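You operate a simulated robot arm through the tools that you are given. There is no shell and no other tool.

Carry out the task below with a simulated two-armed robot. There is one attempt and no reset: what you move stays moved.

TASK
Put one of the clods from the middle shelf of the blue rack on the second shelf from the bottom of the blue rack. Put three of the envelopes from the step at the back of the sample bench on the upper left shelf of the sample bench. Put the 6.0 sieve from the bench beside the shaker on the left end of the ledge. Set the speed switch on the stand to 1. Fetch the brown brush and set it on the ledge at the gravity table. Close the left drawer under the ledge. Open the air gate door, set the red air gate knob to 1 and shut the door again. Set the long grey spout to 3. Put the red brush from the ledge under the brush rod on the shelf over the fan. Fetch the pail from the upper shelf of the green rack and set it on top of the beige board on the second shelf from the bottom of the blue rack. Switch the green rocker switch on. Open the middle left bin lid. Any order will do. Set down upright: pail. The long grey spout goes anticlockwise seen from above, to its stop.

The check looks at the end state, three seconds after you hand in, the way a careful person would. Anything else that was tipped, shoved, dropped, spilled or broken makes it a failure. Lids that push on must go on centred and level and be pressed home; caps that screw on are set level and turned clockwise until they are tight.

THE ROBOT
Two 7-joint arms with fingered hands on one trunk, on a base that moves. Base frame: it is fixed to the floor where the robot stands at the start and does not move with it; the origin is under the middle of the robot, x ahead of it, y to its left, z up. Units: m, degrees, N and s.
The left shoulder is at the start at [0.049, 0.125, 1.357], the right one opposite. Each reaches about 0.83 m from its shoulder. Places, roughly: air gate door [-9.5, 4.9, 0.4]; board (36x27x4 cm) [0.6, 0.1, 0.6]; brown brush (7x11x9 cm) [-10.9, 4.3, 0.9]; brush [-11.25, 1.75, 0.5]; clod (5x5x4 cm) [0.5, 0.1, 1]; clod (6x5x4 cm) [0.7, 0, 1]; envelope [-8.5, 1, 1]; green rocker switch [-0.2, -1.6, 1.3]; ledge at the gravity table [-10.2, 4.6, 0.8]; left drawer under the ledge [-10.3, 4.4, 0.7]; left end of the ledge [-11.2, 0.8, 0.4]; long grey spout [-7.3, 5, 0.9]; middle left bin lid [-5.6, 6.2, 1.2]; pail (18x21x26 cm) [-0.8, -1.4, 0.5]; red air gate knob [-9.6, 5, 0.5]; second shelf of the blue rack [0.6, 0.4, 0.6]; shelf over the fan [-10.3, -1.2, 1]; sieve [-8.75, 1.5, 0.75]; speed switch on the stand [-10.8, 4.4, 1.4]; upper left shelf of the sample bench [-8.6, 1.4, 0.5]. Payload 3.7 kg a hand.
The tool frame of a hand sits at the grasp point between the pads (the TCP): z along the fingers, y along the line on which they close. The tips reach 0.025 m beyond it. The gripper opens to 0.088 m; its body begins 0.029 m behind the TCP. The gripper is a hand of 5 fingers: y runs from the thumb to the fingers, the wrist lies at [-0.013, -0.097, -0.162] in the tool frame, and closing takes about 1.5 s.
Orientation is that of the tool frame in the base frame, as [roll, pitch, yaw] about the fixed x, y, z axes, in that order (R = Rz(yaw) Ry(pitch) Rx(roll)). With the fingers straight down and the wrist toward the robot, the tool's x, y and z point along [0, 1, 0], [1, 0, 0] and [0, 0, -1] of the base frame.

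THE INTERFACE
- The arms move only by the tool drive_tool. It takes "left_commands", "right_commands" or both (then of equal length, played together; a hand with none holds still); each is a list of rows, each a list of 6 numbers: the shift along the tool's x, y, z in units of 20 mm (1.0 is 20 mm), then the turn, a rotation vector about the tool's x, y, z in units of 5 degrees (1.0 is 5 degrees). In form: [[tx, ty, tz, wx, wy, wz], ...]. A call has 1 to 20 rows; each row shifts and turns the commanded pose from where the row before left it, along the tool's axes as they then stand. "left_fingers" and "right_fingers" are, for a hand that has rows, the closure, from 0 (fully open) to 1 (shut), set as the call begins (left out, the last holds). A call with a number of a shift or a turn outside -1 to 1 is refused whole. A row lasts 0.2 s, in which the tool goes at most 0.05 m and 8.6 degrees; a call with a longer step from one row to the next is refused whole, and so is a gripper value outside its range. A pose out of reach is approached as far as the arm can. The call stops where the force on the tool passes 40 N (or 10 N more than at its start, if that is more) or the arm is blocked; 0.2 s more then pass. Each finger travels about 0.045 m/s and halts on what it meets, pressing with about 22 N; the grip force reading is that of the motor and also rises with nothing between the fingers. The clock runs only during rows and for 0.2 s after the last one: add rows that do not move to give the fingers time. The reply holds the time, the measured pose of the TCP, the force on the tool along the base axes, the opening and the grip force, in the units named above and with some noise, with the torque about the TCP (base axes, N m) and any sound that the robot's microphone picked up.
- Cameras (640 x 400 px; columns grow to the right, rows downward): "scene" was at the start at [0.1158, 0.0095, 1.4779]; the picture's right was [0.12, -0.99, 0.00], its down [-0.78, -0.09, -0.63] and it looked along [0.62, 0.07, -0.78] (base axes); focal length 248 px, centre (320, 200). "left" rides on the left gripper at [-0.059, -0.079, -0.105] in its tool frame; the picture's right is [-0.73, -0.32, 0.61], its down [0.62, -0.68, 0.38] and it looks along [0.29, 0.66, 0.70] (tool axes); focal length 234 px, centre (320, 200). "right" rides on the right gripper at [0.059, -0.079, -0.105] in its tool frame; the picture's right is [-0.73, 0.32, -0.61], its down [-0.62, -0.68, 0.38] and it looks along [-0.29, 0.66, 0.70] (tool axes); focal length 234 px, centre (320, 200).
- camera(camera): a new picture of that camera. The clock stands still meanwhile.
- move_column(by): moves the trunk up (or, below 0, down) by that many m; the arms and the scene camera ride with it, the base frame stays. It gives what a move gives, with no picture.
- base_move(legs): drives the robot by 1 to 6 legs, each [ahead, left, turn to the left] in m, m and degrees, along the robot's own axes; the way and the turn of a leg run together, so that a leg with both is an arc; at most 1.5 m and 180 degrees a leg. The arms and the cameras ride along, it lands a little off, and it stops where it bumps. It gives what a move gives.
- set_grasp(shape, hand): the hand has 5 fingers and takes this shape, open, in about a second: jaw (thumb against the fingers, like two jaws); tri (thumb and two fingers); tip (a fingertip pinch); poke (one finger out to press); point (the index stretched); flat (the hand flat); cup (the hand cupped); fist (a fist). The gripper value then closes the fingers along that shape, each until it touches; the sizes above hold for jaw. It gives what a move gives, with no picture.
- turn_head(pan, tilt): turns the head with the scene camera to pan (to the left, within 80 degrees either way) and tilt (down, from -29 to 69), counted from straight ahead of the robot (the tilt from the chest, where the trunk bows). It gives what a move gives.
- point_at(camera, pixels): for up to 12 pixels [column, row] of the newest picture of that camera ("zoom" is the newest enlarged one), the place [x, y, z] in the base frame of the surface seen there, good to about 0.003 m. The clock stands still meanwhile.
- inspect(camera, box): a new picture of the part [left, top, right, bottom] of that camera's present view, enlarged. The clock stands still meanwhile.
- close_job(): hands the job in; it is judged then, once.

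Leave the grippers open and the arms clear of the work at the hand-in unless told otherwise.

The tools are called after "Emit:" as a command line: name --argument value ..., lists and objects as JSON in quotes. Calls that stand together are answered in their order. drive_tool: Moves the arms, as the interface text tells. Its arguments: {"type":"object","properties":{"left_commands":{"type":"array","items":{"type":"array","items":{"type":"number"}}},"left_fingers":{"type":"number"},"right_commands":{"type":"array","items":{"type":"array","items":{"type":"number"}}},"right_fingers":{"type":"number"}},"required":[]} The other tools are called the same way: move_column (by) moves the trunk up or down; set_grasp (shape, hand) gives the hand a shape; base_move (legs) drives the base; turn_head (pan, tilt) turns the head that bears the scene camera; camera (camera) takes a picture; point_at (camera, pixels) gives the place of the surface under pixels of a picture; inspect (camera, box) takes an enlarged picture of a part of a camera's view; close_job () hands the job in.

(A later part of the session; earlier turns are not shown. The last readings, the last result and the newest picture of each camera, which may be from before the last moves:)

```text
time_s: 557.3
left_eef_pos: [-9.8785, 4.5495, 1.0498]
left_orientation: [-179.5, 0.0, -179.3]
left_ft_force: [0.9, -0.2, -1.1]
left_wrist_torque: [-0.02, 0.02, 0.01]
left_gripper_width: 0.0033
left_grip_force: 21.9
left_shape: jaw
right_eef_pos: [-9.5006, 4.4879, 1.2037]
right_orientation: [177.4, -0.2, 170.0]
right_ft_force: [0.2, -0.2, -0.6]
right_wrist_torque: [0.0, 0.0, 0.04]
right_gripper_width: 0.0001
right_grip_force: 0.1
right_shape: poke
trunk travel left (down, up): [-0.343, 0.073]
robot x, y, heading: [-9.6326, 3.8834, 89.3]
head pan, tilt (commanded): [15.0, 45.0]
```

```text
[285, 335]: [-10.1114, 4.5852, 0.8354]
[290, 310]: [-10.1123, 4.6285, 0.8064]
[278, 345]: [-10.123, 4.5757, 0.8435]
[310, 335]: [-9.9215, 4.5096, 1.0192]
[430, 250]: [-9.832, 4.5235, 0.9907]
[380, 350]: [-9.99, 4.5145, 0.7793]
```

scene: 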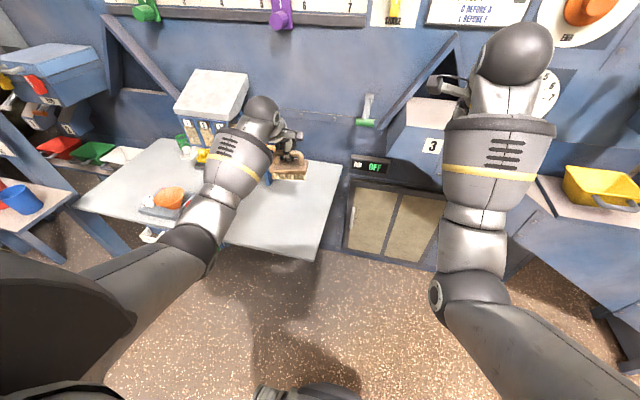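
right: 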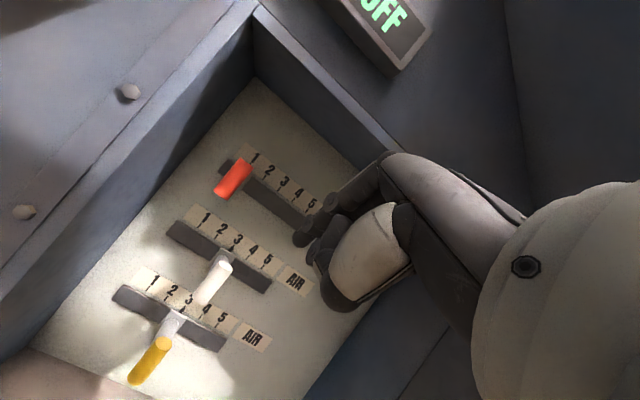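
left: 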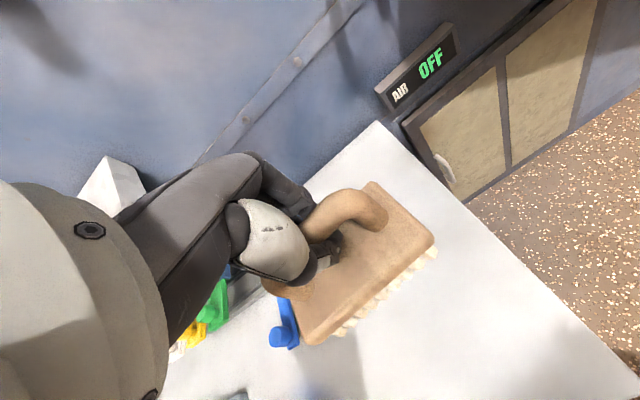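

It's 18 cm away. I lower the brush onto the ledge.

Emit:
drive_tool --left_commands '[[0, 0, 1, 0, 0, 0], [0, 0, 1, 0, 0, 0], [0, 0, 1, 0, 0, 0], [0, 0, 1, 0, 0, 0], [0, 0, 1, 0, 0, 0], [0, 0, 1, 0, 0, 0], [0, 0, 1, 0, 0, 0], [0, 0, 1, 0, 0, 0], [0, 0, 0.8, 0, 0, 0], [0, 0, 0.4, 0, 0, 0], [0, 0, 0.2, 0, 0, 0], [0, 0, 0.2, 0, 0, 0], [0, 0, 0.1, 0, 0, 0], [0, 0, 0, 0, 0, 0]]'

Emit:
camera --camera "left"

```text
time_s: 560.3
left_eef_pos: [-9.8781, 4.5477, 0.8564]
left_orientation: [-179.6, 0.0, -179.4]
left_ft_force: [-0.6, -0.2, -1.2]
left_wrist_torque: [0.03, -0.01, -0.01]
left_gripper_width: 0.0033
left_grip_force: 22.2
left_shape: jaw
right_eef_pos: [-9.5016, 4.4886, 1.2038]
right_orientation: [177.4, -0.2, 170.0]
right_ft_force: [0.0, 0.0, 0.3]
right_wrist_torque: [-0.02, -0.01, 0.02]
right_gripper_width: 0.0
right_grip_force: 0.0
right_shape: poke
trunk travel left (down, up): [-0.343, 0.073]
robot x, y, heading: [-9.631, 3.8774, 89.4]
head pan, tilt (commanded): [15.0, 45.0]
```

```text
taken
```

left: 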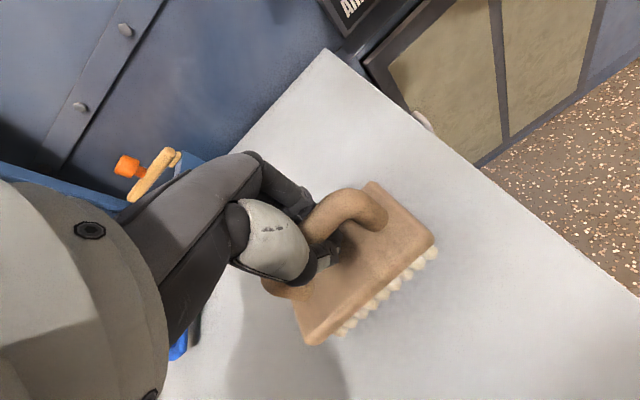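

Emit:
drive_tool --left_commands '[[0, 0, 0.1, 0, 0, 0], [0, 0, 0.1, 0, 0, 0], [0, 0, 0.1, 0, 0, 0], [0, 0, 0, 0, 0, 0]]'

Emit:
drive_tool --left_commands '[[0, 0, 0.1, 0, 0, 0], [0, 0, 0.1, 0, 0, 0], [0, 0, 0, 0, 0, 0]]'

```text
time_s: 561.3
left_eef_pos: [-9.877, 4.5484, 0.8503]
left_orientation: [-179.5, 0.0, -179.3]
left_ft_force: [0.5, -1.0, 0.5]
left_wrist_torque: [0.0, 0.02, -0.02]
left_gripper_width: 0.003
left_grip_force: 22.1
left_shape: jaw
right_eef_pos: [-9.4998, 4.4875, 1.2053]
right_orientation: [177.3, -0.2, 170.0]
right_ft_force: [-0.6, -0.6, 0.2]
right_wrist_torque: [-0.03, 0.01, -0.01]
right_gripper_width: 0.0
right_grip_force: 0.0
right_shape: poke
trunk travel left (down, up): [-0.343, 0.073]
robot x, y, heading: [-9.6279, 3.8792, 89.4]
head pan, tilt (commanded): [15.0, 45.0]
```

```text
time_s: 562.1
left_eef_pos: [-9.8762, 4.5461, 0.8474]
left_orientation: [-179.6, 0.0, -179.4]
left_ft_force: [1.2, -1.1, 1.3]
left_wrist_torque: [-0.02, 0.04, 0.03]
left_gripper_width: 0.0035
left_grip_force: 22.2
left_shape: jaw
right_eef_pos: [-9.5008, 4.4876, 1.2047]
right_orientation: [177.4, -0.2, 170.0]
right_ft_force: [-0.1, 0.6, -1.0]
right_wrist_torque: [-0.02, 0.01, -0.03]
right_gripper_width: 0.0
right_grip_force: 0.0
right_shape: poke
trunk travel left (down, up): [-0.343, 0.073]
robot x, y, heading: [-9.6315, 3.8763, 89.3]
head pan, tilt (commanded): [15.0, 45.0]
```

The brush rests on the ledge (weight gone). I open the hand, and lift it clear.

Emit:
drive_tool --left_commands '[[0, 0, 0, 0, 0, 0], [0, 0, 0, 0, 0, 0], [0, 0, 0, 0, 0, 0], [0, 0, 0, 0, 0, 0], [0, 0, 0, 0, 0, 0], [0, 0, 0, 0, 0, 0], [0, 0, 0, 0, 0, 0], [0, 0, -0.6, 0, 0, 0], [0, 0, -1, 0, 0, 0], [0, 0, -1, 0, 0, 0], [0, 0, -1, 0, 0, 0], [0, 0, -1, 0, 0, 0], [0, 0, -1, 0, 0, 0], [0, 0, -1, 0, 0, 0], [0, 0, -1, 0, 0, 0], [0, 0, 0, 0, 0, 0]]' --left_fingers 0

Emit:
camera --camera "left"

Emit:
camera --camera "scene"

```text
time_s: 565.5
left_eef_pos: [-9.8795, 4.5493, 0.9986]
left_orientation: [-179.5, -0.1, -179.3]
left_ft_force: [0.6, -0.9, -0.1]
left_wrist_torque: [0.02, 0.04, -0.01]
left_gripper_width: 0.0874
left_grip_force: 0.1
left_shape: jaw
right_eef_pos: [-9.5015, 4.4873, 1.2038]
right_orientation: [177.4, -0.1, 170.0]
right_ft_force: [-0.2, -0.2, 0.4]
right_wrist_torque: [-0.02, 0.04, -0.01]
right_gripper_width: 0.0
right_grip_force: 0.2
right_shape: poke
trunk travel left (down, up): [-0.343, 0.073]
robot x, y, heading: [-9.6298, 3.8782, 89.0]
head pan, tilt (commanded): [15.0, 45.0]
```

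```text
taken
```

left: 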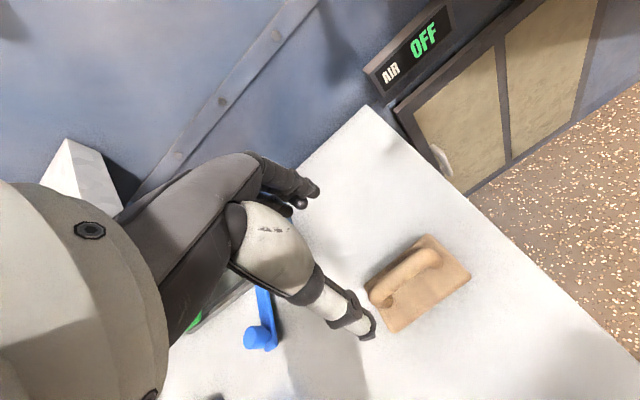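

```text
taken
```

scene: 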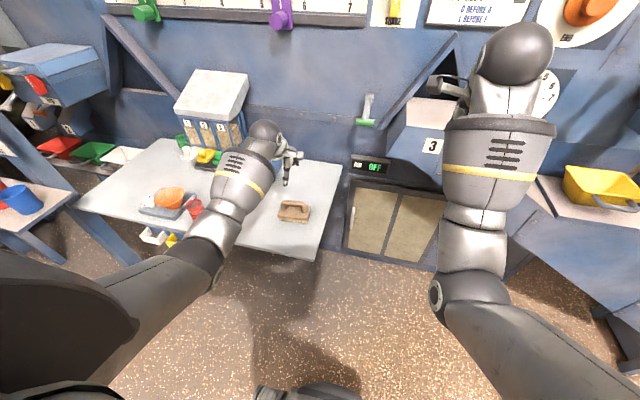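

The brush stands on the ledge. Remaining: envelopes, sieve and red brush on the other side of the aisle. I set the right hand to jaw, back away, and turn around to look.

Emit:
set_grasp --hand "right" --shape "jaw"

Emit:
base_move --legs '[[-0.35, 0, 0]]'

Emit:
drive_tool --left_commands '[[0, -0.7, -0.3, 0, 0, 0], [0, -0.7, -0.3, 0, 0, 0], [0, -0.7, -0.3, 0, 0, 0], [0, -0.7, -0.3, 0, 0, 0], [0, -0.7, -0.3, 0, 0, 0], [0, -0.7, -0.3, 0, 0, 0], [0, -0.7, -0.3, 0, 0, 0], [0, -0.7, -0.3, 0, 0, 0], [0, 0, 0, 0, 0, 0]]' --right_commands '[[-0.5, 0, 0.5, 0, 0, 0], [-0.5, 0, 0.5, 0, 0, 0], [-0.5, 0, 0.5, 0, 0, 0], [-0.5, -0.3, 0.5, 0, 0, 0], [-0.5, -0.3, 0.5, 0, 0, 0], [-0.5, -0.3, 0.5, 0, 0, 0], [0, -0.3, 0.5, 0, 0, 0], [0, -0.3, 0.5, 0, 0, 0], [0, 0, 0, 0, 0, 0]]'

Emit:
base_move --legs '[[0, 0, 90]]'

Emit:
turn_head --pan 60 --tilt 20

Emit:
camera --camera "scene"

```text
time_s: 566.4
left_eef_pos: [-9.8793, 4.5493, 0.9979]
left_orientation: [-179.5, -0.1, -179.3]
left_ft_force: [-0.1, 0.3, 0.1]
left_wrist_torque: [0.01, 0.02, 0.02]
left_gripper_width: 0.0878
left_grip_force: 0.1
left_shape: jaw
right_eef_pos: [-9.5005, 4.4873, 1.2044]
right_orientation: [177.4, -0.2, 170.0]
right_ft_force: [-0.5, -0.1, 0.7]
right_wrist_torque: [0.01, -0.01, -0.01]
right_gripper_width: 0.0878
right_grip_force: 0.1
right_shape: jaw
trunk travel left (down, up): [-0.343, 0.073]
robot x, y, heading: [-9.6286, 3.8769, 89.3]
head pan, tilt (commanded): [15.0, 45.0]
```

```text
time_s: 568.7
left_eef_pos: [-9.8828, 4.1937, 0.9988]
left_orientation: [-179.6, 0.0, -179.5]
left_ft_force: [-0.5, 0.3, 0.3]
left_wrist_torque: [-0.02, 0.0, -0.02]
left_gripper_width: 0.0879
left_grip_force: 0.0
left_shape: jaw
right_eef_pos: [-9.505, 4.1307, 1.2059]
right_orientation: [177.4, -0.2, 169.9]
right_ft_force: [0.4, -0.9, 0.1]
right_wrist_torque: [0.01, -0.01, 0.0]
right_gripper_width: 0.088
right_grip_force: 0.0
right_shape: jaw
trunk travel left (down, up): [-0.343, 0.073]
robot x, y, heading: [-9.6364, 3.5209, 89.1]
head pan, tilt (commanded): [15.0, 45.0]
```

```text
time_s: 570.7
left_eef_pos: [-9.8815, 4.0811, 1.0459]
left_orientation: [-179.5, 0.1, -179.4]
left_ft_force: [-0.1, 0.0, 0.1]
left_wrist_torque: [0.0, -0.03, -0.02]
left_gripper_width: 0.0878
left_grip_force: 0.1
left_shape: jaw
right_eef_pos: [-9.4968, 4.0964, 1.1196]
right_orientation: [177.4, -0.1, 169.7]
right_ft_force: [0.0, 0.4, -0.4]
right_wrist_torque: [-0.01, 0.01, 0.01]
right_gripper_width: 0.0878
right_grip_force: 0.1
right_shape: jaw
right hand out of reach, approached as far as the arm can: row 1, 2, 3, 4, 5, 6
trunk travel left (down, up): [-0.343, 0.073]
robot x, y, heading: [-9.6368, 3.5228, 89.1]
head pan, tilt (commanded): [15.0, 45.0]
```

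```text
time_s: 574.9
left_eef_pos: [-10.1934, 3.2723, 1.0456]
left_orientation: [-179.6, 0.0, -89.1]
left_ft_force: [-0.4, -0.1, -0.5]
left_wrist_torque: [0.01, 0.04, -0.02]
left_gripper_width: 0.0873
left_grip_force: 0.0
left_shape: jaw
right_eef_pos: [-10.2099, 3.6567, 1.1191]
right_orientation: [177.4, 0.0, -99.9]
right_ft_force: [-0.2, -0.5, 0.5]
right_wrist_torque: [0.0, 0.02, 0.0]
right_gripper_width: 0.0879
right_grip_force: 0.1
right_shape: jaw
trunk travel left (down, up): [-0.343, 0.073]
robot x, y, heading: [-9.6374, 3.5228, 179.4]
head pan, tilt (commanded): [15.0, 45.0]
```

```text
time_s: 576.0
left_eef_pos: [-10.1932, 3.2726, 1.0464]
left_orientation: [-179.5, 0.0, -89.1]
left_ft_force: [0.5, -0.3, -0.4]
left_wrist_torque: [-0.02, 0.0, 0.03]
left_gripper_width: 0.0876
left_grip_force: 0.1
left_shape: jaw
right_eef_pos: [-10.2101, 3.6563, 1.1189]
right_orientation: [177.4, -0.2, -99.9]
right_ft_force: [-0.6, 0.1, -1.0]
right_wrist_torque: [-0.02, 0.04, 0.01]
right_gripper_width: 0.088
right_grip_force: 0.1
right_shape: jaw
trunk travel left (down, up): [-0.343, 0.073]
robot x, y, heading: [-9.6394, 3.5232, 179.7]
head pan, tilt (commanded): [60.0, 20.0]
```

```text
taken
```

scene: 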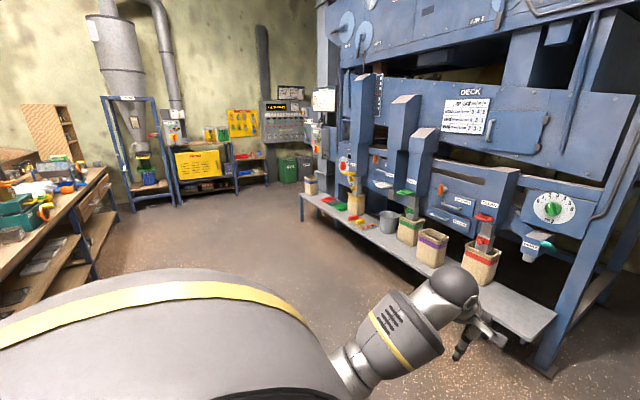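

I see the sample bench at the left, the deck machine with its low ledge at the right, and the fan at the back. I measure clearances.

Emit:
point_at --camera "scene" --pixels '[[555, 320], [305, 200], [400, 255], [105, 175], [95, 270], [20, 245], [45, 190], [120, 195], [180, 205], [250, 240], [480, 260], [430, 250]]'

Emit:
inspect --camera "scene" --box '[0, 60, 320, 290]'

Emit:
inspect --camera "scene" --box '[290, 130, 560, 330]'

```text
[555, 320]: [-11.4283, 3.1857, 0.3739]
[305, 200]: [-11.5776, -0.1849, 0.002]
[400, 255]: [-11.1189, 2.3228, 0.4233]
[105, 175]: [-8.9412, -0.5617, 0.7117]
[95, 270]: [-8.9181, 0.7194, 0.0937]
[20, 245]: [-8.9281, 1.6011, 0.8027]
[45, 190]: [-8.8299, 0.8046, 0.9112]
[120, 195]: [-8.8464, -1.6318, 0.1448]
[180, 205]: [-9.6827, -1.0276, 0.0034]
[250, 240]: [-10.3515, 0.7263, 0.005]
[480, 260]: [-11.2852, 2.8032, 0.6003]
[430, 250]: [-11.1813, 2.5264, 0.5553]
```

```text
1.74 times, centred on (160, 175) of scene
```

zoom: 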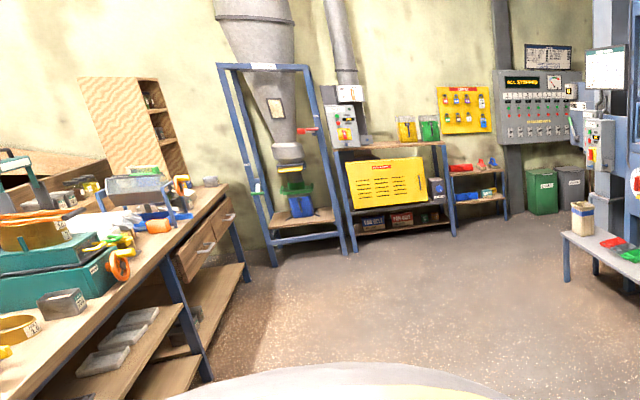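

```text
2.00 times, centred on (425, 230) of scene
```

zoom: 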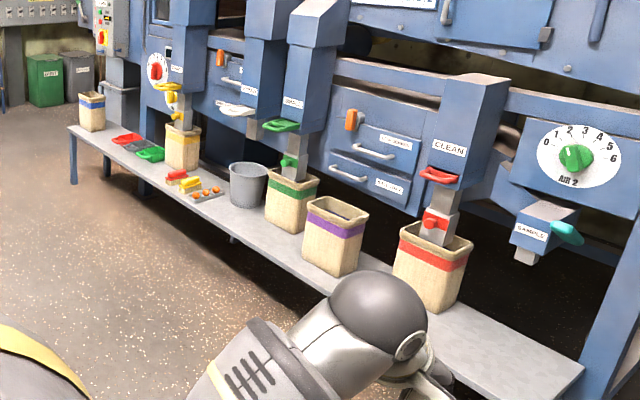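

The sample bench's front edge is at x≈−8.93 (y from about −0.6 to beyond 1.6). I drive down the aisle and turn to face it at y≈1.25.

Emit:
base_move --legs '[[0, 0, 90], [1.2, -0.08, 0], [1.05, -0.08, 0], [0, 0, 90]]'

Emit:
turn_head --pan 0 --tilt 30

Emit:
camera --camera "scene"

```text
time_s: 594.7
left_eef_pos: [-9.2346, 1.547, 1.0455]
left_orientation: [-179.4, 0.0, 91.9]
left_ft_force: [0.0, 0.2, 0.1]
left_wrist_torque: [0.04, -0.01, -0.04]
left_gripper_width: 0.0874
left_grip_force: 0.0
left_shape: jaw
right_eef_pos: [-9.2104, 1.1613, 1.1189]
right_orientation: [177.4, -0.1, 81.1]
right_ft_force: [-0.7, -0.3, -1.3]
right_wrist_torque: [0.01, 0.02, 0.01]
right_gripper_width: 0.0881
right_grip_force: 0.1
right_shape: jaw
trunk travel left (down, up): [-0.343, 0.073]
robot x, y, heading: [-9.7883, 1.2868, 0.6]
head pan, tilt (commanded): [60.0, 20.0]
```

```text
time_s: 596.0
left_eef_pos: [-9.2329, 1.5472, 1.0465]
left_orientation: [-179.5, 0.0, 91.9]
left_ft_force: [0.9, -0.1, -0.7]
left_wrist_torque: [0.02, -0.01, 0.02]
left_gripper_width: 0.0874
left_grip_force: 0.1
left_shape: jaw
right_eef_pos: [-9.2106, 1.1631, 1.1196]
right_orientation: [177.4, -0.1, 81.1]
right_ft_force: [-0.5, -0.4, -0.1]
right_wrist_torque: [0.0, 0.03, -0.04]
right_gripper_width: 0.088
right_grip_force: 0.1
right_shape: jaw
trunk travel left (down, up): [-0.343, 0.073]
robot x, y, heading: [-9.7832, 1.2867, 0.5]
head pan, tilt (commanded): [0.0, 30.0]
```

```text
taken
```

scene: 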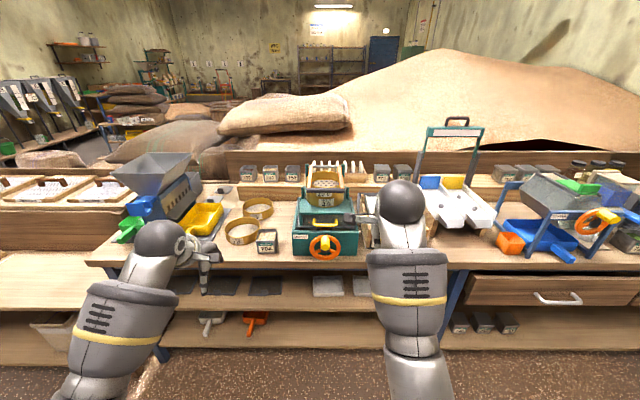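

I look closely at the step with the envelopes, the sieves, and the shelf below.

Emit:
inspect --camera "scene" --box '[200, 140, 440, 290]'

Emit:
inspect --camera "scene" --box '[150, 240, 420, 360]'

```text
2.67 times, centred on (320, 215) of scene
```

zoom: 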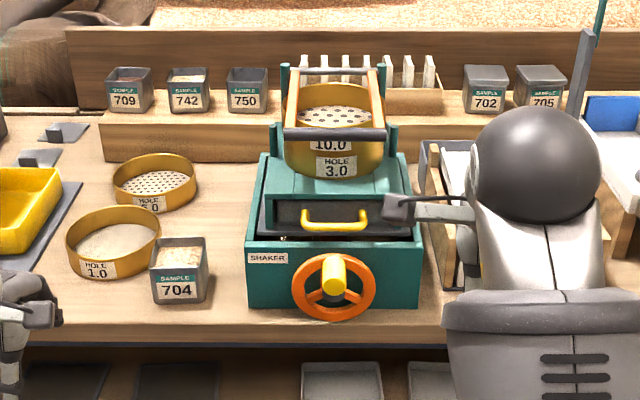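

```text
2.37 times, centred on (285, 300) of scene
```

zoom: 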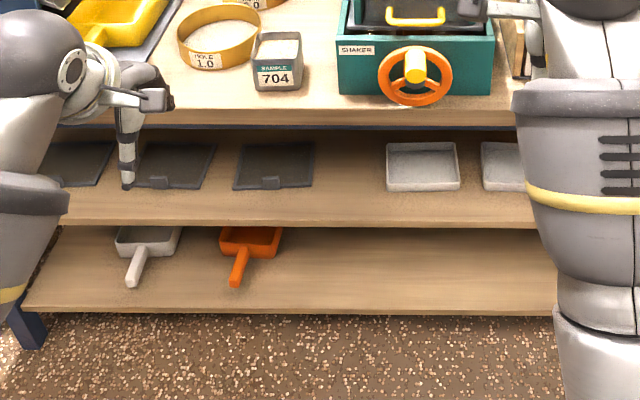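

The "HOLE 6.0" sieve is the rear one at zoom (155,185) beside the shaker. I measure it, the envelopes and the neighbours.

Emit:
inspect --camera "scene" --box '[210, 180, 300, 260]'

Emit:
point_at --camera "zoom" --pixels '[[245, 135], [410, 140], [330, 105], [320, 190], [330, 150], [250, 180], [400, 185], [325, 215], [120, 240], [305, 270], [210, 205], [380, 300]]'

```text
5.00 times, centred on (255, 220) of scene
```

zoom: 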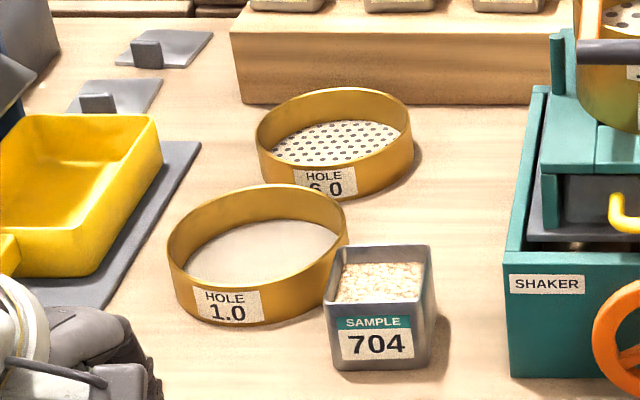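

```text
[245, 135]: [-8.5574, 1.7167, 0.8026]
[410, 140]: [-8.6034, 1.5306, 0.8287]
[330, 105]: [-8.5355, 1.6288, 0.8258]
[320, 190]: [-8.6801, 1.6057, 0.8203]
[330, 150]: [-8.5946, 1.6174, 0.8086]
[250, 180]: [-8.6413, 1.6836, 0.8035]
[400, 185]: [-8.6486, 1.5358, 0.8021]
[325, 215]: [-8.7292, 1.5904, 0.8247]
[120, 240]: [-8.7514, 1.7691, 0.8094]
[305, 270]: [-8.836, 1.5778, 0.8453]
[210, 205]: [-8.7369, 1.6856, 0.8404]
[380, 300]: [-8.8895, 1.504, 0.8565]
```

6.0 sieve: centre about (−8.606, 1.608), diameter ≈0.155, rim z≈0.845; the 1.0 sieve nearly touches it in front-left. I'd like a clear look at the envelopes too, so I move the right hand aside.

Emit:
drive_tool --right_commands '[[-1, -0.3, 0, 0, 0, 0], [-1, -0.3, 0, 0, 0, 0], [-1, -0.3, 0, 0, 0, 0], [-1, -0.3, 0, 0, 0, 0], [-1, -0.3, 0, 0, 0, 0], [-1, -0.3, 0, 0, 0, 0], [-1, -0.3, 0, 0, 0, 0], [-1, -0.3, 0, 0, 0, 0], [-1, -0.3, 0, 0, 0, 0], [-1, -0.3, 0, 0, 0, 0], [0, 0, 0, 0, 0, 0]]'

Emit:
inspect --camera "scene" --box '[280, 140, 440, 240]'

```text
time_s: 598.4
left_eef_pos: [-9.2344, 1.5478, 1.046]
left_orientation: [-179.5, -0.1, 91.9]
left_ft_force: [-0.5, 0.0, 0.5]
left_wrist_torque: [0.0, 0.01, 0.02]
left_gripper_width: 0.0876
left_grip_force: 0.2
left_shape: jaw
right_eef_pos: [-9.3136, 1.1475, 1.105]
right_orientation: [177.4, 0.1, 80.6]
right_ft_force: [0.2, 0.0, -1.4]
right_wrist_torque: [0.02, -0.02, 0.01]
right_gripper_width: 0.0878
right_grip_force: 0.0
right_shape: jaw
right hand out of reach, approached as far as the arm can: row 1, 2, 3, 4, 5, 6, 7, 8, 9, 10
trunk travel left (down, up): [-0.343, 0.073]
robot x, y, heading: [-9.7862, 1.2902, 0.3]
head pan, tilt (commanded): [0.0, 30.0]
```

```text
4.00 times, centred on (360, 190) of scene
```

zoom: 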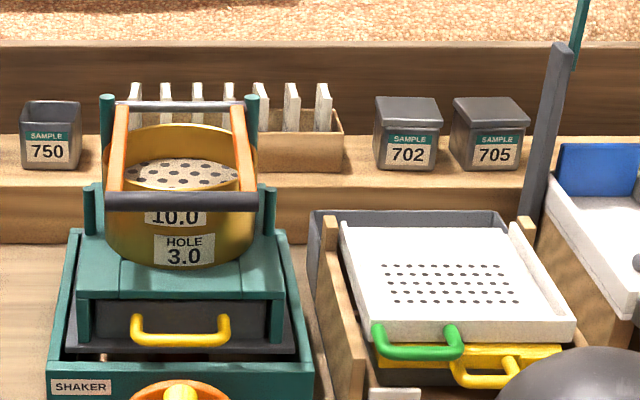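

Seven envelopes stand in a wooden tray on the step, spaced along y, thin in y. I measure them.

Emit:
point_at --camera "zoom" --pixels '[[135, 88], [165, 88], [197, 88], [229, 88], [260, 88], [291, 88], [322, 88], [322, 120], [340, 120], [345, 165], [262, 120], [130, 60]]'

Emit:
inspect --camera "scene" --box '[305, 150, 375, 195]'

```text
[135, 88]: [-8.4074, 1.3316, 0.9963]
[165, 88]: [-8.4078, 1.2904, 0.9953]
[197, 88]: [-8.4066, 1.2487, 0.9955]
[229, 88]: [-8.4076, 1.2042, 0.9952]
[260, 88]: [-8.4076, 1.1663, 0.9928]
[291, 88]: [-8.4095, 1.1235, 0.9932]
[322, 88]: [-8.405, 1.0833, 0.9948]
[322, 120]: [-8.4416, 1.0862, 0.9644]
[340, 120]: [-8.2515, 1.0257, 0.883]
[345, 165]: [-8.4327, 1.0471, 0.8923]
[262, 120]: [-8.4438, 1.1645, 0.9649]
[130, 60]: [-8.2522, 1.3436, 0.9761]
```

```text
8.89 times, centred on (340, 172) of scene
```

zoom: 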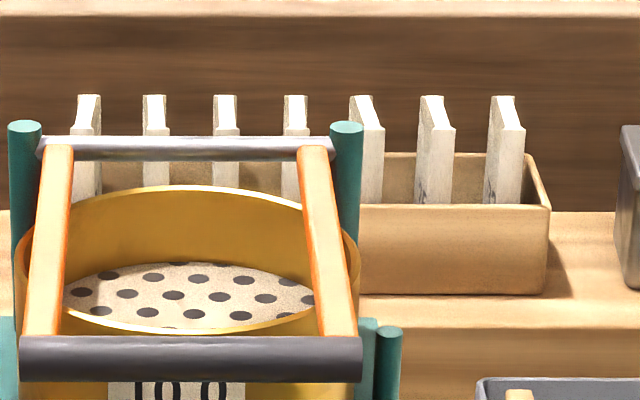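

Envelope tops are at x≈−8.41, z≈0.995, y = 1.332, 1.290, 1.249, 1.204, 1.166, 1.124, 1.083. First the sieve with the left hand, pinching its right-hand wall. I raise both hands and turn the left hand so its wrist lies to the left.

Emit:
drive_tool --left_commands '[[0, 0, -0.8, 0, 0, 1], [0, 0, -0.8, 0, 0, 1], [0, 0, -0.8, 0, 0, 1], [0, 0, -0.8, 0, 0, 1], [0, 0, -0.8, 0, 0, 1], [0, 0, -0.8, 0, 0, 1], [0, 0, -0.8, 0, 0, 1], [0, 0, -0.8, 0, 0, 1], [0, 0, -0.8, 0, 0, 1], [0, 0, -0.8, 0, 0, 1], [0, 0, -0.8, 0, 0, 1], [0, 0, -0.8, 0, 0, 1], [0, 0, -0.8, 0, 0, 1], [0, 0, 0, 0, 0, 1], [0, 0, 0, 0, 0, 1], [0, 0, 0, 0, 0, 1], [0, 0, 0, 0, 0, 1], [0, 0, 0, 0, 0, 1], [0, 0, 0, 0, 0, 0]]' --right_commands '[[0, 0, -1, 0, 0, 0], [0, 0, -1, 0, 0, 0], [0, 0, -1, 0, 0, 0], [0, 0, -1, 0, 0, 0], [0, 0, -1, 0, 0, 0], [0, 0, -1, 0, 0, 0], [0, 0, -1, 0, 0, 0], [0, 0, -1, 0, 0, 0], [0, 0, -1, 0, 0, 0], [0, 0, -1, 0, 0, 0], [0, 0, -1, 0, 0, 0], [0, 0, -1, 0, 0, 0], [0, 0, -1, 0, 0, 0], [0, 0, -1, 0, 0, 0], [0, 0, 0, 0, 0, 0], [0, 0, 0, 0, 0, 0], [0, 0, 0, 0, 0, 0], [0, 0, 0, 0, 0, 0], [0, 0, 0, 0, 0, 0]]'

Emit:
base_move --legs '[[0, 0.2, 0], [0.38, 0, 0]]'

Emit:
camera --camera "scene"

```text
time_s: 602.4
left_eef_pos: [-9.2331, 1.5461, 1.2557]
left_orientation: [180.0, 0.6, 1.8]
left_ft_force: [-0.6, 0.3, -0.1]
left_wrist_torque: [0.02, -0.03, 0.0]
left_gripper_width: 0.0874
left_grip_force: 0.0
left_shape: jaw
right_eef_pos: [-9.209, 1.1893, 1.2377]
right_orientation: [177.3, -0.2, 81.0]
right_ft_force: [0.5, -0.3, 0.0]
right_wrist_torque: [0.02, -0.04, 0.02]
right_gripper_width: 0.0878
right_grip_force: 0.1
right_shape: jaw
right hand out of reach, approached as far as the arm can: row 2, 3, 4, 5, 6, 7, 8, 9, 10, 11, 12, 13, 14
trunk travel left (down, up): [-0.343, 0.073]
robot x, y, heading: [-9.7858, 1.2895, 0.7]
head pan, tilt (commanded): [0.0, 30.0]
```

```text
time_s: 606.8
left_eef_pos: [-8.8579, 1.7473, 1.2544]
left_orientation: [-180.0, 0.6, 1.7]
left_ft_force: [-0.6, -0.3, 0.0]
left_wrist_torque: [0.01, 0.02, 0.0]
left_gripper_width: 0.0878
left_grip_force: 0.0
left_shape: jaw
right_eef_pos: [-8.8356, 1.3889, 1.2361]
right_orientation: [177.2, -0.3, 80.9]
right_ft_force: [-0.2, 0.0, -0.9]
right_wrist_torque: [0.0, 0.04, 0.03]
right_gripper_width: 0.088
right_grip_force: 0.1
right_shape: jaw
trunk travel left (down, up): [-0.343, 0.073]
robot x, y, heading: [-9.4128, 1.4882, 0.3]
head pan, tilt (commanded): [0.0, 30.0]
```

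```text
taken
```

scene: 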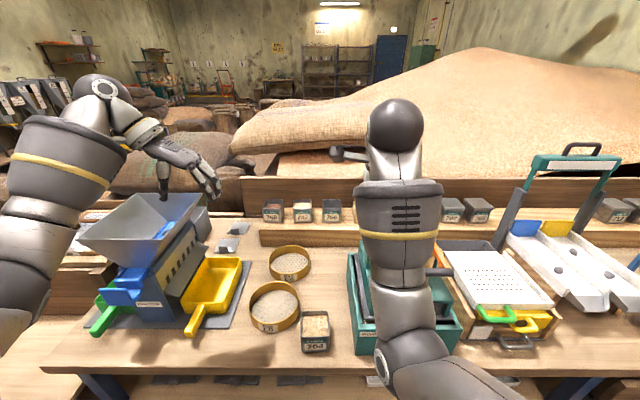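

The right hand hangs over the shaker; I check the shaker's height before lowering anything.

Emit:
point_at --camera "scene" --pixels '[[355, 275], [352, 310], [436, 270], [440, 320], [290, 255], [290, 275], [272, 265], [309, 268], [283, 282], [275, 310], [315, 325], [230, 240]]'

Emit:
inspect --camera "scene" --box '[230, 230, 370, 360]'

```text
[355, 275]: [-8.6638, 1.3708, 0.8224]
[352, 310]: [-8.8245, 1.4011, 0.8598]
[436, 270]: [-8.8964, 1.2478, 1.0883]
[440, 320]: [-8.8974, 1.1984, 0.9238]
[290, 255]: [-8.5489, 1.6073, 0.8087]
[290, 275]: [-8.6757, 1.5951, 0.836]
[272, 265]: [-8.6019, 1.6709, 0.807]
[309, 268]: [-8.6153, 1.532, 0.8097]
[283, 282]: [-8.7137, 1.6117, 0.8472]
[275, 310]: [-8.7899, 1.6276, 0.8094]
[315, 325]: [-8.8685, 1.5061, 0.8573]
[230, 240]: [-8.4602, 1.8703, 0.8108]
```

```text
3.08 times, centred on (300, 295) of scene
```

zoom: 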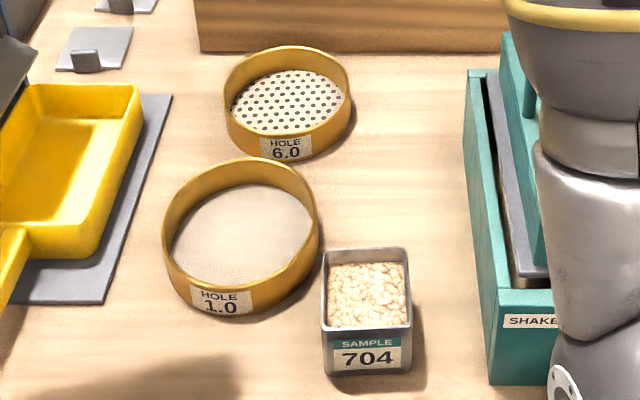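

Emit:
point_at --camera "zoom" --pixels '[[227, 92], [350, 88], [288, 48], [285, 137], [285, 160], [240, 125], [335, 122], [345, 110], [163, 215], [316, 210], [260, 160], [470, 110]]'

```text
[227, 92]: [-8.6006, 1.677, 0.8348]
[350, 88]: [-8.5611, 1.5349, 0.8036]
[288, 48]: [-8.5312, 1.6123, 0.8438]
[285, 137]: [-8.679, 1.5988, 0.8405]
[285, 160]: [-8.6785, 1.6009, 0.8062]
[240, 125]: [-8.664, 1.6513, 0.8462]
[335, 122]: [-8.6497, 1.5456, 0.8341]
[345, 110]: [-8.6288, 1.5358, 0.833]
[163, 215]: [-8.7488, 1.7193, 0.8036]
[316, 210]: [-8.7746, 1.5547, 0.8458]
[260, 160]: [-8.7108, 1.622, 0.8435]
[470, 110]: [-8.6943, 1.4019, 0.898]
```

I'd use the left hand on the sieve's front-right wall (thumb outside, fingers inside). The right arm is folded awkwardly over the shaker; I try to swing it out to the right and up first.

Emit:
drive_tool --right_commands '[[-0.9, 0.3, -0.4, 0, 0, 0], [-0.9, 0.3, -0.4, 0, 0, 0], [-0.9, 0.3, -0.4, 0, 0, 0], [-0.9, 0.3, -0.4, 0, 0, 0], [-0.9, 0.3, -0.4, 0, 0, 0], [-0.9, 0.3, -0.4, 0, 0, 0], [-0.9, 0.3, -0.4, 0, 0, 0], [-0.9, 0.3, -0.4, 0, 0, 0], [-0.9, 0, -0.4, 0, 0, 0], [-0.9, 0, -0.4, 0, 0, 0], [0, 0, 0, 0, 0, 0]]'

Emit:
camera --camera "scene"

```text
time_s: 609.2
left_eef_pos: [-8.8574, 1.7473, 1.2544]
left_orientation: [180.0, 0.4, 1.7]
left_ft_force: [-0.7, 0.3, 0.0]
left_wrist_torque: [-0.04, -0.01, 0.04]
left_gripper_width: 0.0876
left_grip_force: 0.1
left_shape: jaw
right_eef_pos: [-8.7937, 1.3697, 1.2952]
right_orientation: [177.0, -0.2, 80.3]
right_ft_force: [-0.1, -0.1, 0.0]
right_wrist_torque: [-0.01, 0.01, 0.02]
right_gripper_width: 0.0881
right_grip_force: 0.0
right_shape: jaw
right hand out of reach, approached as far as the arm can: row 1, 2, 3, 4, 5, 6, 7, 8, 9, 10
trunk travel left (down, up): [-0.343, 0.073]
robot x, y, heading: [-9.4118, 1.4901, 0.2]
head pan, tilt (commanded): [0.0, 30.0]
```

```text
taken
```

scene: 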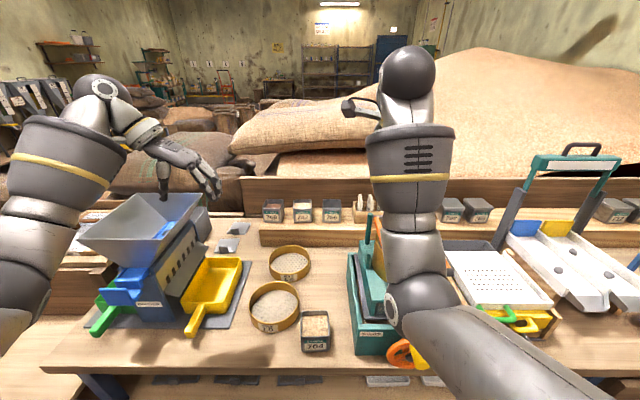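

The right arm is stuck in a folded configuration. I back the robot away from the bench and re-configure it: fingers ahead, then down and out.

Emit:
base_move --legs '[[-0.42, 0, 0]]'

Emit:
drive_tool --right_commands '[[0, 0, 0, -1, 0, 0], [0, 0, 0, -1, 0, 0], [0, 0, 0, -1, 0, 0], [0, 0, 0, -1, 0, 0], [0, 0, 0, -1, 0, 0], [0, 0, 0, -1, 0, 0], [0, 0, 0, -1, 0, 0], [0, 0, 0, -1, 0, 0], [0, 0, 0, -1, 0, 0], [0, 0, 0, -1, 0, 0], [0, 0, 0, -1, 0, 0], [0, 0, 0, -1, 0, 0], [0, 0, 0, -1, 0, 0], [0, 0, 0, -1, 0, 0], [0, 0, 0, -1, 0, 0], [0, 0, 0, -1, 0, 0], [0, 0, 0, 0, 0, 0]]'

Emit:
drive_tool --right_commands '[[-0.6, -1, 0, 0, 0, 0], [-0.6, -1, 0, 0, 0, 0], [-0.6, -1, 0, 0, 0, 0], [-0.6, -1, 0, 0, 0, 0], [-0.6, -1, 0, 0, 0, 0], [-0.6, -1, 0, 0, 0, 0], [-0.6, -1, 0, 0, 0, 0], [-0.6, -1, 0, 0, 0, 0], [-0.6, -1, 0, 0, 0, 0], [-0.6, -1, 0, 0, 0, 0], [-0.6, -1, 0, 0, 0, 0], [-0.6, -1, 0, 0, 0, 0], [0, -1, 0, 0, 0, 0], [0, -1, 0, 0, 0, 0], [0, 0, 0, 0, 0, 0]]'

Emit:
camera --camera "scene"

```text
time_s: 611.7
left_eef_pos: [-9.2696, 1.7443, 1.2552]
left_orientation: [-179.9, 0.4, 1.7]
left_ft_force: [-0.7, -0.2, -1.0]
left_wrist_torque: [-0.01, -0.03, 0.02]
left_gripper_width: 0.0875
left_grip_force: 0.1
left_shape: jaw
right_eef_pos: [-9.2066, 1.3682, 1.2948]
right_orientation: [177.1, -0.2, 80.2]
right_ft_force: [0.7, -0.6, -0.2]
right_wrist_torque: [0.01, -0.03, -0.01]
right_gripper_width: 0.0882
right_grip_force: 0.0
right_shape: jaw
trunk travel left (down, up): [-0.343, 0.073]
robot x, y, heading: [-9.8212, 1.4872, 0.3]
head pan, tilt (commanded): [0.0, 30.0]
```

```text
time_s: 615.3
left_eef_pos: [-9.2673, 1.7452, 1.2546]
left_orientation: [-180.0, 0.5, 1.8]
left_ft_force: [-1.0, 0.3, 0.0]
left_wrist_torque: [-0.02, 0.0, -0.01]
left_gripper_width: 0.0878
left_grip_force: 0.1
left_shape: jaw
right_eef_pos: [-9.2058, 1.3679, 1.2944]
right_orientation: [97.2, -0.1, 80.0]
right_ft_force: [0.0, 0.5, 0.7]
right_wrist_torque: [0.05, 0.01, -0.01]
right_gripper_width: 0.0877
right_grip_force: 0.0
right_shape: jaw
trunk travel left (down, up): [-0.343, 0.073]
robot x, y, heading: [-9.8232, 1.4911, 0.2]
head pan, tilt (commanded): [0.0, 30.0]
```

```text
time_s: 618.5
left_eef_pos: [-9.2682, 1.7452, 1.2551]
left_orientation: [180.0, 0.5, 1.8]
left_ft_force: [0.6, -0.5, -0.2]
left_wrist_torque: [0.04, -0.04, -0.02]
left_gripper_width: 0.0876
left_grip_force: 0.1
left_shape: jaw
right_eef_pos: [-9.2658, 1.2336, 1.0174]
right_orientation: [97.1, -0.2, 80.2]
right_ft_force: [0.4, 0.3, -0.3]
right_wrist_torque: [0.03, 0.03, 0.01]
right_gripper_width: 0.0878
right_grip_force: 0.2
right_shape: jaw
trunk travel left (down, up): [-0.343, 0.073]
robot x, y, heading: [-9.8287, 1.4887, 0.4]
head pan, tilt (commanded): [0.0, 30.0]
```

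```text
taken
```

scene: 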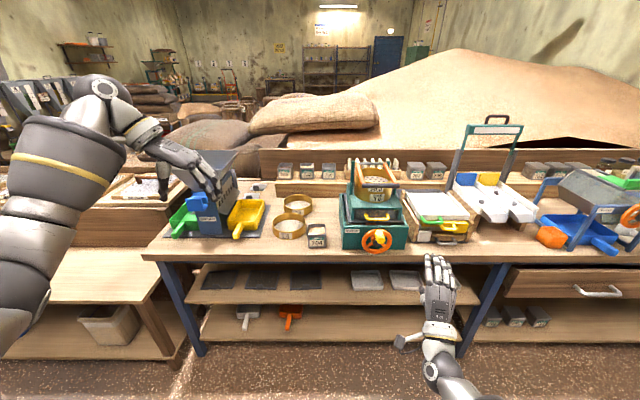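

The right arm is natural again. I'll use the right hand for the sieve: I turn it fingers-down and yaw it 55° to the left, so thumb is outside and fingers inside the front-right wall.

Emit:
drive_tool --right_commands '[[0, 0, -0.3, 1, 0, 0], [0, 0, -0.3, 1, 0, 0], [0, 0, -0.3, 1, 0, 0], [0, 0, -0.3, 1, 0, 0], [0, 0, 0, 1, 0, 0], [0, 0, 0, 1, 0, 0], [0, 0, 0, 1, 0, 0], [0, 0, 0, 1, 0, 0], [0, 0, 0, 1, 0, 0], [0, 0, 0, 1, 0, 0], [0, 0, 0, 1, 0, 0], [0, 0, 0, 1, 0, 0], [0, 0, 0, 1, 0, 0], [0, 0, 0, 1, 0, 0], [0, 0, 0, 1, 0, 0], [0, 0, 0, 1, 0, 0], [0, 0, 0, 0.6, 0, 0], [0, 0, 0, 0, 0, 0]]'

Emit:
drive_tool --right_commands '[[0, 0, -0.5, 0, 0, -1], [0, 0, -0.5, 0, 0, -1], [0, 0, -0.5, 0, 0, -1], [0, 0, -0.5, 0, 0, -1], [0, 0, -0.5, 0, 0, -1], [0, 0, -0.5, 0, 0, -1], [0, 0, -0.5, 0, 0, -1], [0, 0, -0.5, 0, 0, -1], [0, 0, -0.5, 0, 0, -1], [0, 0, -0.5, 0, 0, -1], [0, 0, -0.5, 0, 0, -1], [0, 0, 0, 0, 0, 0]]'

Emit:
camera --camera "scene"

```text
time_s: 620.5
left_eef_pos: [-9.2677, 1.7453, 1.2543]
left_orientation: [179.9, 0.5, 1.8]
left_ft_force: [-0.7, 0.5, -1.0]
left_wrist_torque: [-0.01, 0.01, 0.02]
left_gripper_width: 0.0877
left_grip_force: 0.0
left_shape: jaw
right_eef_pos: [-9.2908, 1.1934, 1.0284]
right_orientation: [140.6, 7.5, 79.7]
right_ft_force: [0.2, -1.0, -0.2]
right_wrist_torque: [0.0, -0.02, 0.0]
right_gripper_width: 0.0881
right_grip_force: 0.1
right_shape: jaw
trunk travel left (down, up): [-0.343, 0.073]
robot x, y, heading: [-9.8256, 1.4861, 0.3]
head pan, tilt (commanded): [0.0, 30.0]
stopped in row 10 (right hand): the arm was blocked; the commanded pose is now the measured one
```

```text
time_s: 623.1
left_eef_pos: [-9.2689, 1.7453, 1.2537]
left_orientation: [179.9, 0.5, 1.7]
left_ft_force: [-0.2, 0.1, -0.5]
left_wrist_torque: [0.03, -0.02, 0.04]
left_gripper_width: 0.0877
left_grip_force: 0.0
left_shape: jaw
right_eef_pos: [-9.3584, 1.2176, 1.113]
right_orientation: [161.4, 36.2, 131.3]
right_ft_force: [-0.8, -0.3, 0.0]
right_wrist_torque: [0.04, 0.03, -0.03]
right_gripper_width: 0.0876
right_grip_force: 0.1
right_shape: jaw
trunk travel left (down, up): [-0.343, 0.073]
robot x, y, heading: [-9.8235, 1.4886, 0.3]
head pan, tilt (commanded): [0.0, 30.0]
```

```text
taken
```

scene: 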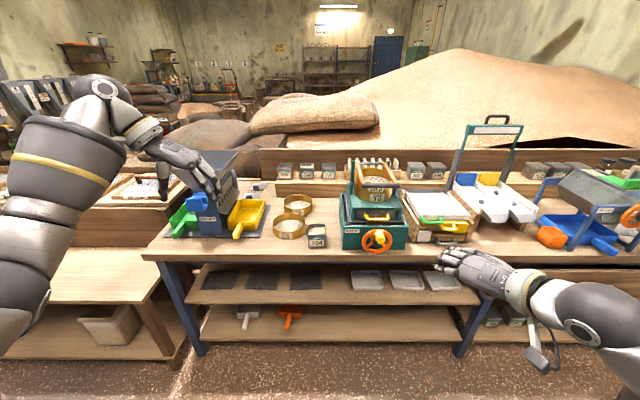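

The turn was blocked partway; the fingers now point down-forward. I try the remaining rotation (about 40°, mostly around tool y) while moving the hand a bit ahead.

Emit:
drive_tool --right_commands '[[0, 0.5, 0, 0.37, 0.81, 0.05], [0, 0.5, 0, 0.37, 0.81, 0.05], [0, 0.5, 0, 0.37, 0.81, 0.05], [0, 0.5, 0, 0.37, 0.81, 0.05], [0, 0.5, 0, 0.37, 0.81, 0.05], [0, 0.5, 0, 0.37, 0.81, 0.05], [0, 0.5, 0, 0.37, 0.81, 0.05], [0, 0.5, 0, 0.37, 0.81, 0.05], [0, 0.5, 0, 0.37, 0.81, 0.05], [0, 0, 0, 0, 0, 0]]'

Emit:
camera --camera "scene"

```text
time_s: 625.3
left_eef_pos: [-9.2693, 1.7457, 1.2545]
left_orientation: [-179.9, 0.4, 1.7]
left_ft_force: [-0.3, -0.5, 0.2]
left_wrist_torque: [0.0, 0.01, 0.0]
left_gripper_width: 0.0876
left_grip_force: 0.1
left_shape: jaw
right_eef_pos: [-9.2988, 1.2823, 1.1258]
right_orientation: [179.9, -0.1, 135.1]
right_ft_force: [0.7, -0.5, -0.8]
right_wrist_torque: [0.01, 0.0, 0.0]
right_gripper_width: 0.0879
right_grip_force: 0.1
right_shape: jaw
trunk travel left (down, up): [-0.343, 0.073]
robot x, y, heading: [-9.8224, 1.4844, 0.1]
head pan, tilt (commanded): [0.0, 30.0]
```

```text
taken
```

scene: 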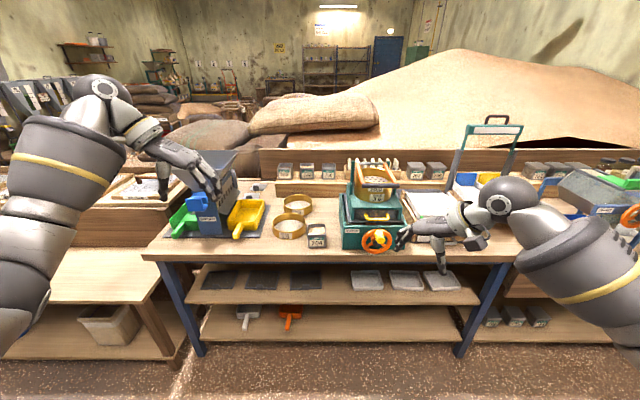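

The right hand is now straight down with the wanted yaw. I raise the left hand, and drive to stand before the sieve.

Emit:
drive_tool --left_commands '[[0, 0, -1, 0, 0, 0], [0, 0, -1, 0, 0, 0], [0, 0, -1, 0, 0, 0], [0, 0, -1, 0, 0, 0], [0, 0, -1, 0, 0, 0], [0, 0, -1, 0, 0, 0], [0, 0, -1, 0, 0, 0], [0, 0, -1, 0, 0, 0], [0, 0, 0, 0, 0, 0]]' --right_commands '[[0, 0, -0.7, 0, 0, 0], [0, 0, -0.7, 0, 0, 0], [0, 0, -0.7, 0, 0, 0], [0, 0, -0.7, 0, 0, 0], [0, 0, -0.7, 0, 0, 0], [0, 0, 0, 0, 0, 0], [0, 0, 0, 0, 0, 0], [0, 0, 0, 0, 0, 0], [0, 0, 0, 0, 0, 0]]'

Emit:
base_move --legs '[[0.47, 0.15, 0]]'

Emit:
camera --camera "scene"

```text
time_s: 627.3
left_eef_pos: [-9.2676, 1.747, 1.4143]
left_orientation: [179.9, 0.5, 1.8]
left_ft_force: [0.5, 0.0, 0.2]
left_wrist_torque: [0.01, -0.04, -0.01]
left_gripper_width: 0.0875
left_grip_force: 0.1
left_shape: jaw
right_eef_pos: [-9.3005, 1.2828, 1.1952]
right_orientation: [-179.9, -0.1, 135.1]
right_ft_force: [-0.2, -0.1, 0.7]
right_wrist_torque: [0.0, -0.01, 0.03]
right_gripper_width: 0.0879
right_grip_force: 0.0
right_shape: jaw
trunk travel left (down, up): [-0.343, 0.073]
robot x, y, heading: [-9.823, 1.4894, 0.3]
head pan, tilt (commanded): [0.0, 30.0]
```

```text
time_s: 630.2
left_eef_pos: [-8.8013, 1.9019, 1.4148]
left_orientation: [180.0, 0.5, 1.8]
left_ft_force: [0.0, -0.4, 0.0]
left_wrist_torque: [-0.02, 0.03, -0.01]
left_gripper_width: 0.0874
left_grip_force: 0.0
left_shape: jaw
right_eef_pos: [-8.8342, 1.4373, 1.1953]
right_orientation: [-179.9, 0.0, 135.3]
right_ft_force: [-0.1, 0.7, 0.2]
right_wrist_torque: [-0.01, -0.01, -0.01]
right_gripper_width: 0.0881
right_grip_force: 0.1
right_shape: jaw
trunk travel left (down, up): [-0.343, 0.073]
robot x, y, heading: [-9.3563, 1.6399, 0.3]
head pan, tilt (commanded): [0.0, 30.0]
```

```text
taken
```

scene: 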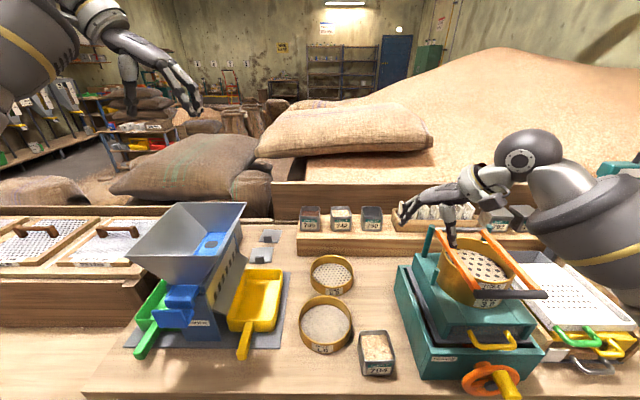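

I move the right hand over the sieve's front-right wall.

Emit:
drive_tool --right_commands '[[-0.19, 0.945, 0, 0, 0, 0], [-0.19, 0.945, 0, 0, 0, 0], [-0.19, 0.945, 0, 0, 0, 0], [-0.19, 0.945, 0, 0, 0, 0], [-0.19, 0.945, 0, 0, 0, 0], [-0.19, 0.945, 0, 0, 0, 0], [-0.19, 0.945, 0, 0, 0, 0], [-0.19, 0.945, 0, 0, 0, 0], [-0.19, 0.945, 0, 0, 0, 0], [-0.19, 0.945, 0, 0, 0, 0], [-0.19, 0.945, 0, 0, 0, 0], [0, 0, 0, 0, 0, 0]]'

Emit:
drive_tool --right_commands '[[0, 0, 1, 0, 0, 0], [0, 0, 1, 0, 0, 0], [0, 0, 1, 0, 0, 0], [0, 0, 1, 0, 0, 0], [0, 0, 1, 0, 0, 0], [0, 0, 1, 0, 0, 0], [0, 0, 1, 0, 0, 0], [0, 0, 1, 0, 0, 0], [0, 0, 1, 0, 0, 0], [0, 0, 1, 0, 0, 0], [0, 0, 0, 0, 0, 0]]'

Emit:
camera --camera "right"

Emit:
camera --camera "scene"

```text
time_s: 632.8
left_eef_pos: [-8.8017, 1.9001, 1.4152]
left_orientation: [180.0, 0.4, 1.8]
left_ft_force: [-0.2, -0.6, 0.3]
left_wrist_torque: [-0.01, 0.01, -0.01]
left_gripper_width: 0.0877
left_grip_force: 0.2
left_shape: jaw
right_eef_pos: [-8.6591, 1.5543, 1.1942]
right_orientation: [179.9, -0.1, 135.2]
right_ft_force: [0.1, 0.0, 0.3]
right_wrist_torque: [0.0, 0.01, -0.02]
right_gripper_width: 0.0877
right_grip_force: 0.1
right_shape: jaw
trunk travel left (down, up): [-0.343, 0.073]
robot x, y, heading: [-9.3596, 1.6392, 0.5]
head pan, tilt (commanded): [0.0, 30.0]
```

```text
time_s: 635.2
left_eef_pos: [-8.8013, 1.9023, 1.4159]
left_orientation: [180.0, 0.4, 1.8]
left_ft_force: [0.0, 0.0, -0.4]
left_wrist_torque: [-0.02, -0.01, 0.01]
left_gripper_width: 0.0878
left_grip_force: 0.1
left_shape: jaw
right_eef_pos: [-8.6583, 1.5559, 0.9968]
right_orientation: [180.0, -0.1, 135.2]
right_ft_force: [0.4, 0.5, -0.4]
right_wrist_torque: [0.02, -0.01, 0.02]
right_gripper_width: 0.0879
right_grip_force: 0.0
right_shape: jaw
trunk travel left (down, up): [-0.343, 0.073]
robot x, y, heading: [-9.3549, 1.6425, 0.3]
head pan, tilt (commanded): [0.0, 30.0]
```

```text
taken
```

right: 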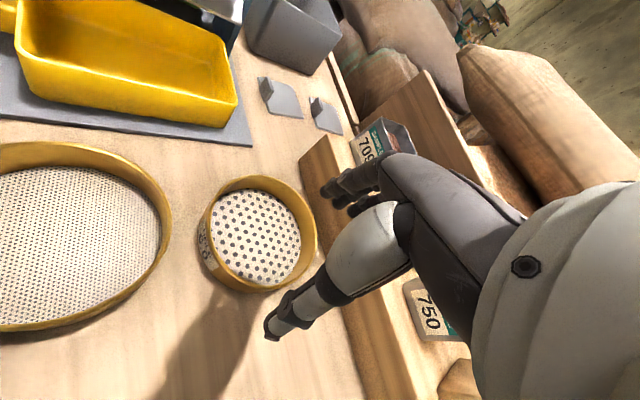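

```text
taken
```

scene: 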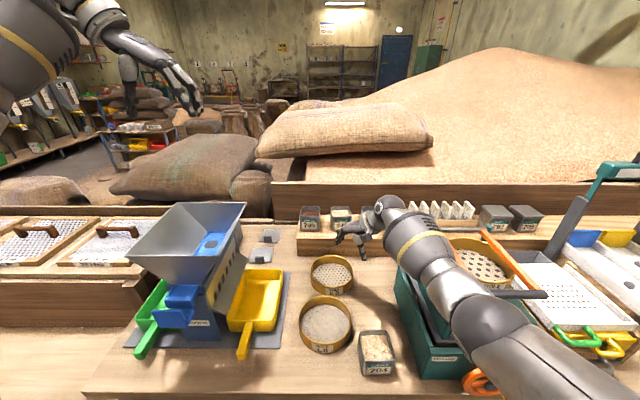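

I measure the sieve rim from the right camera for an exact pinch.

Emit:
point_at --camera "right" --pixels '[[215, 265], [235, 282], [255, 288], [280, 284], [300, 268], [312, 250], [205, 235], [262, 180], [245, 295]]'

```text
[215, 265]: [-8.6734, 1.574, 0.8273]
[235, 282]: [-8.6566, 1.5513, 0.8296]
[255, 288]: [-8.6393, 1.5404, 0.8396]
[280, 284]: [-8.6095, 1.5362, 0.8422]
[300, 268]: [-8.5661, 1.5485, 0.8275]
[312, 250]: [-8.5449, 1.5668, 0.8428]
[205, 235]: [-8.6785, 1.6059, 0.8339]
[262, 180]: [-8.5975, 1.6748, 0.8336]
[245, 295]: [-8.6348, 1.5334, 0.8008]
```

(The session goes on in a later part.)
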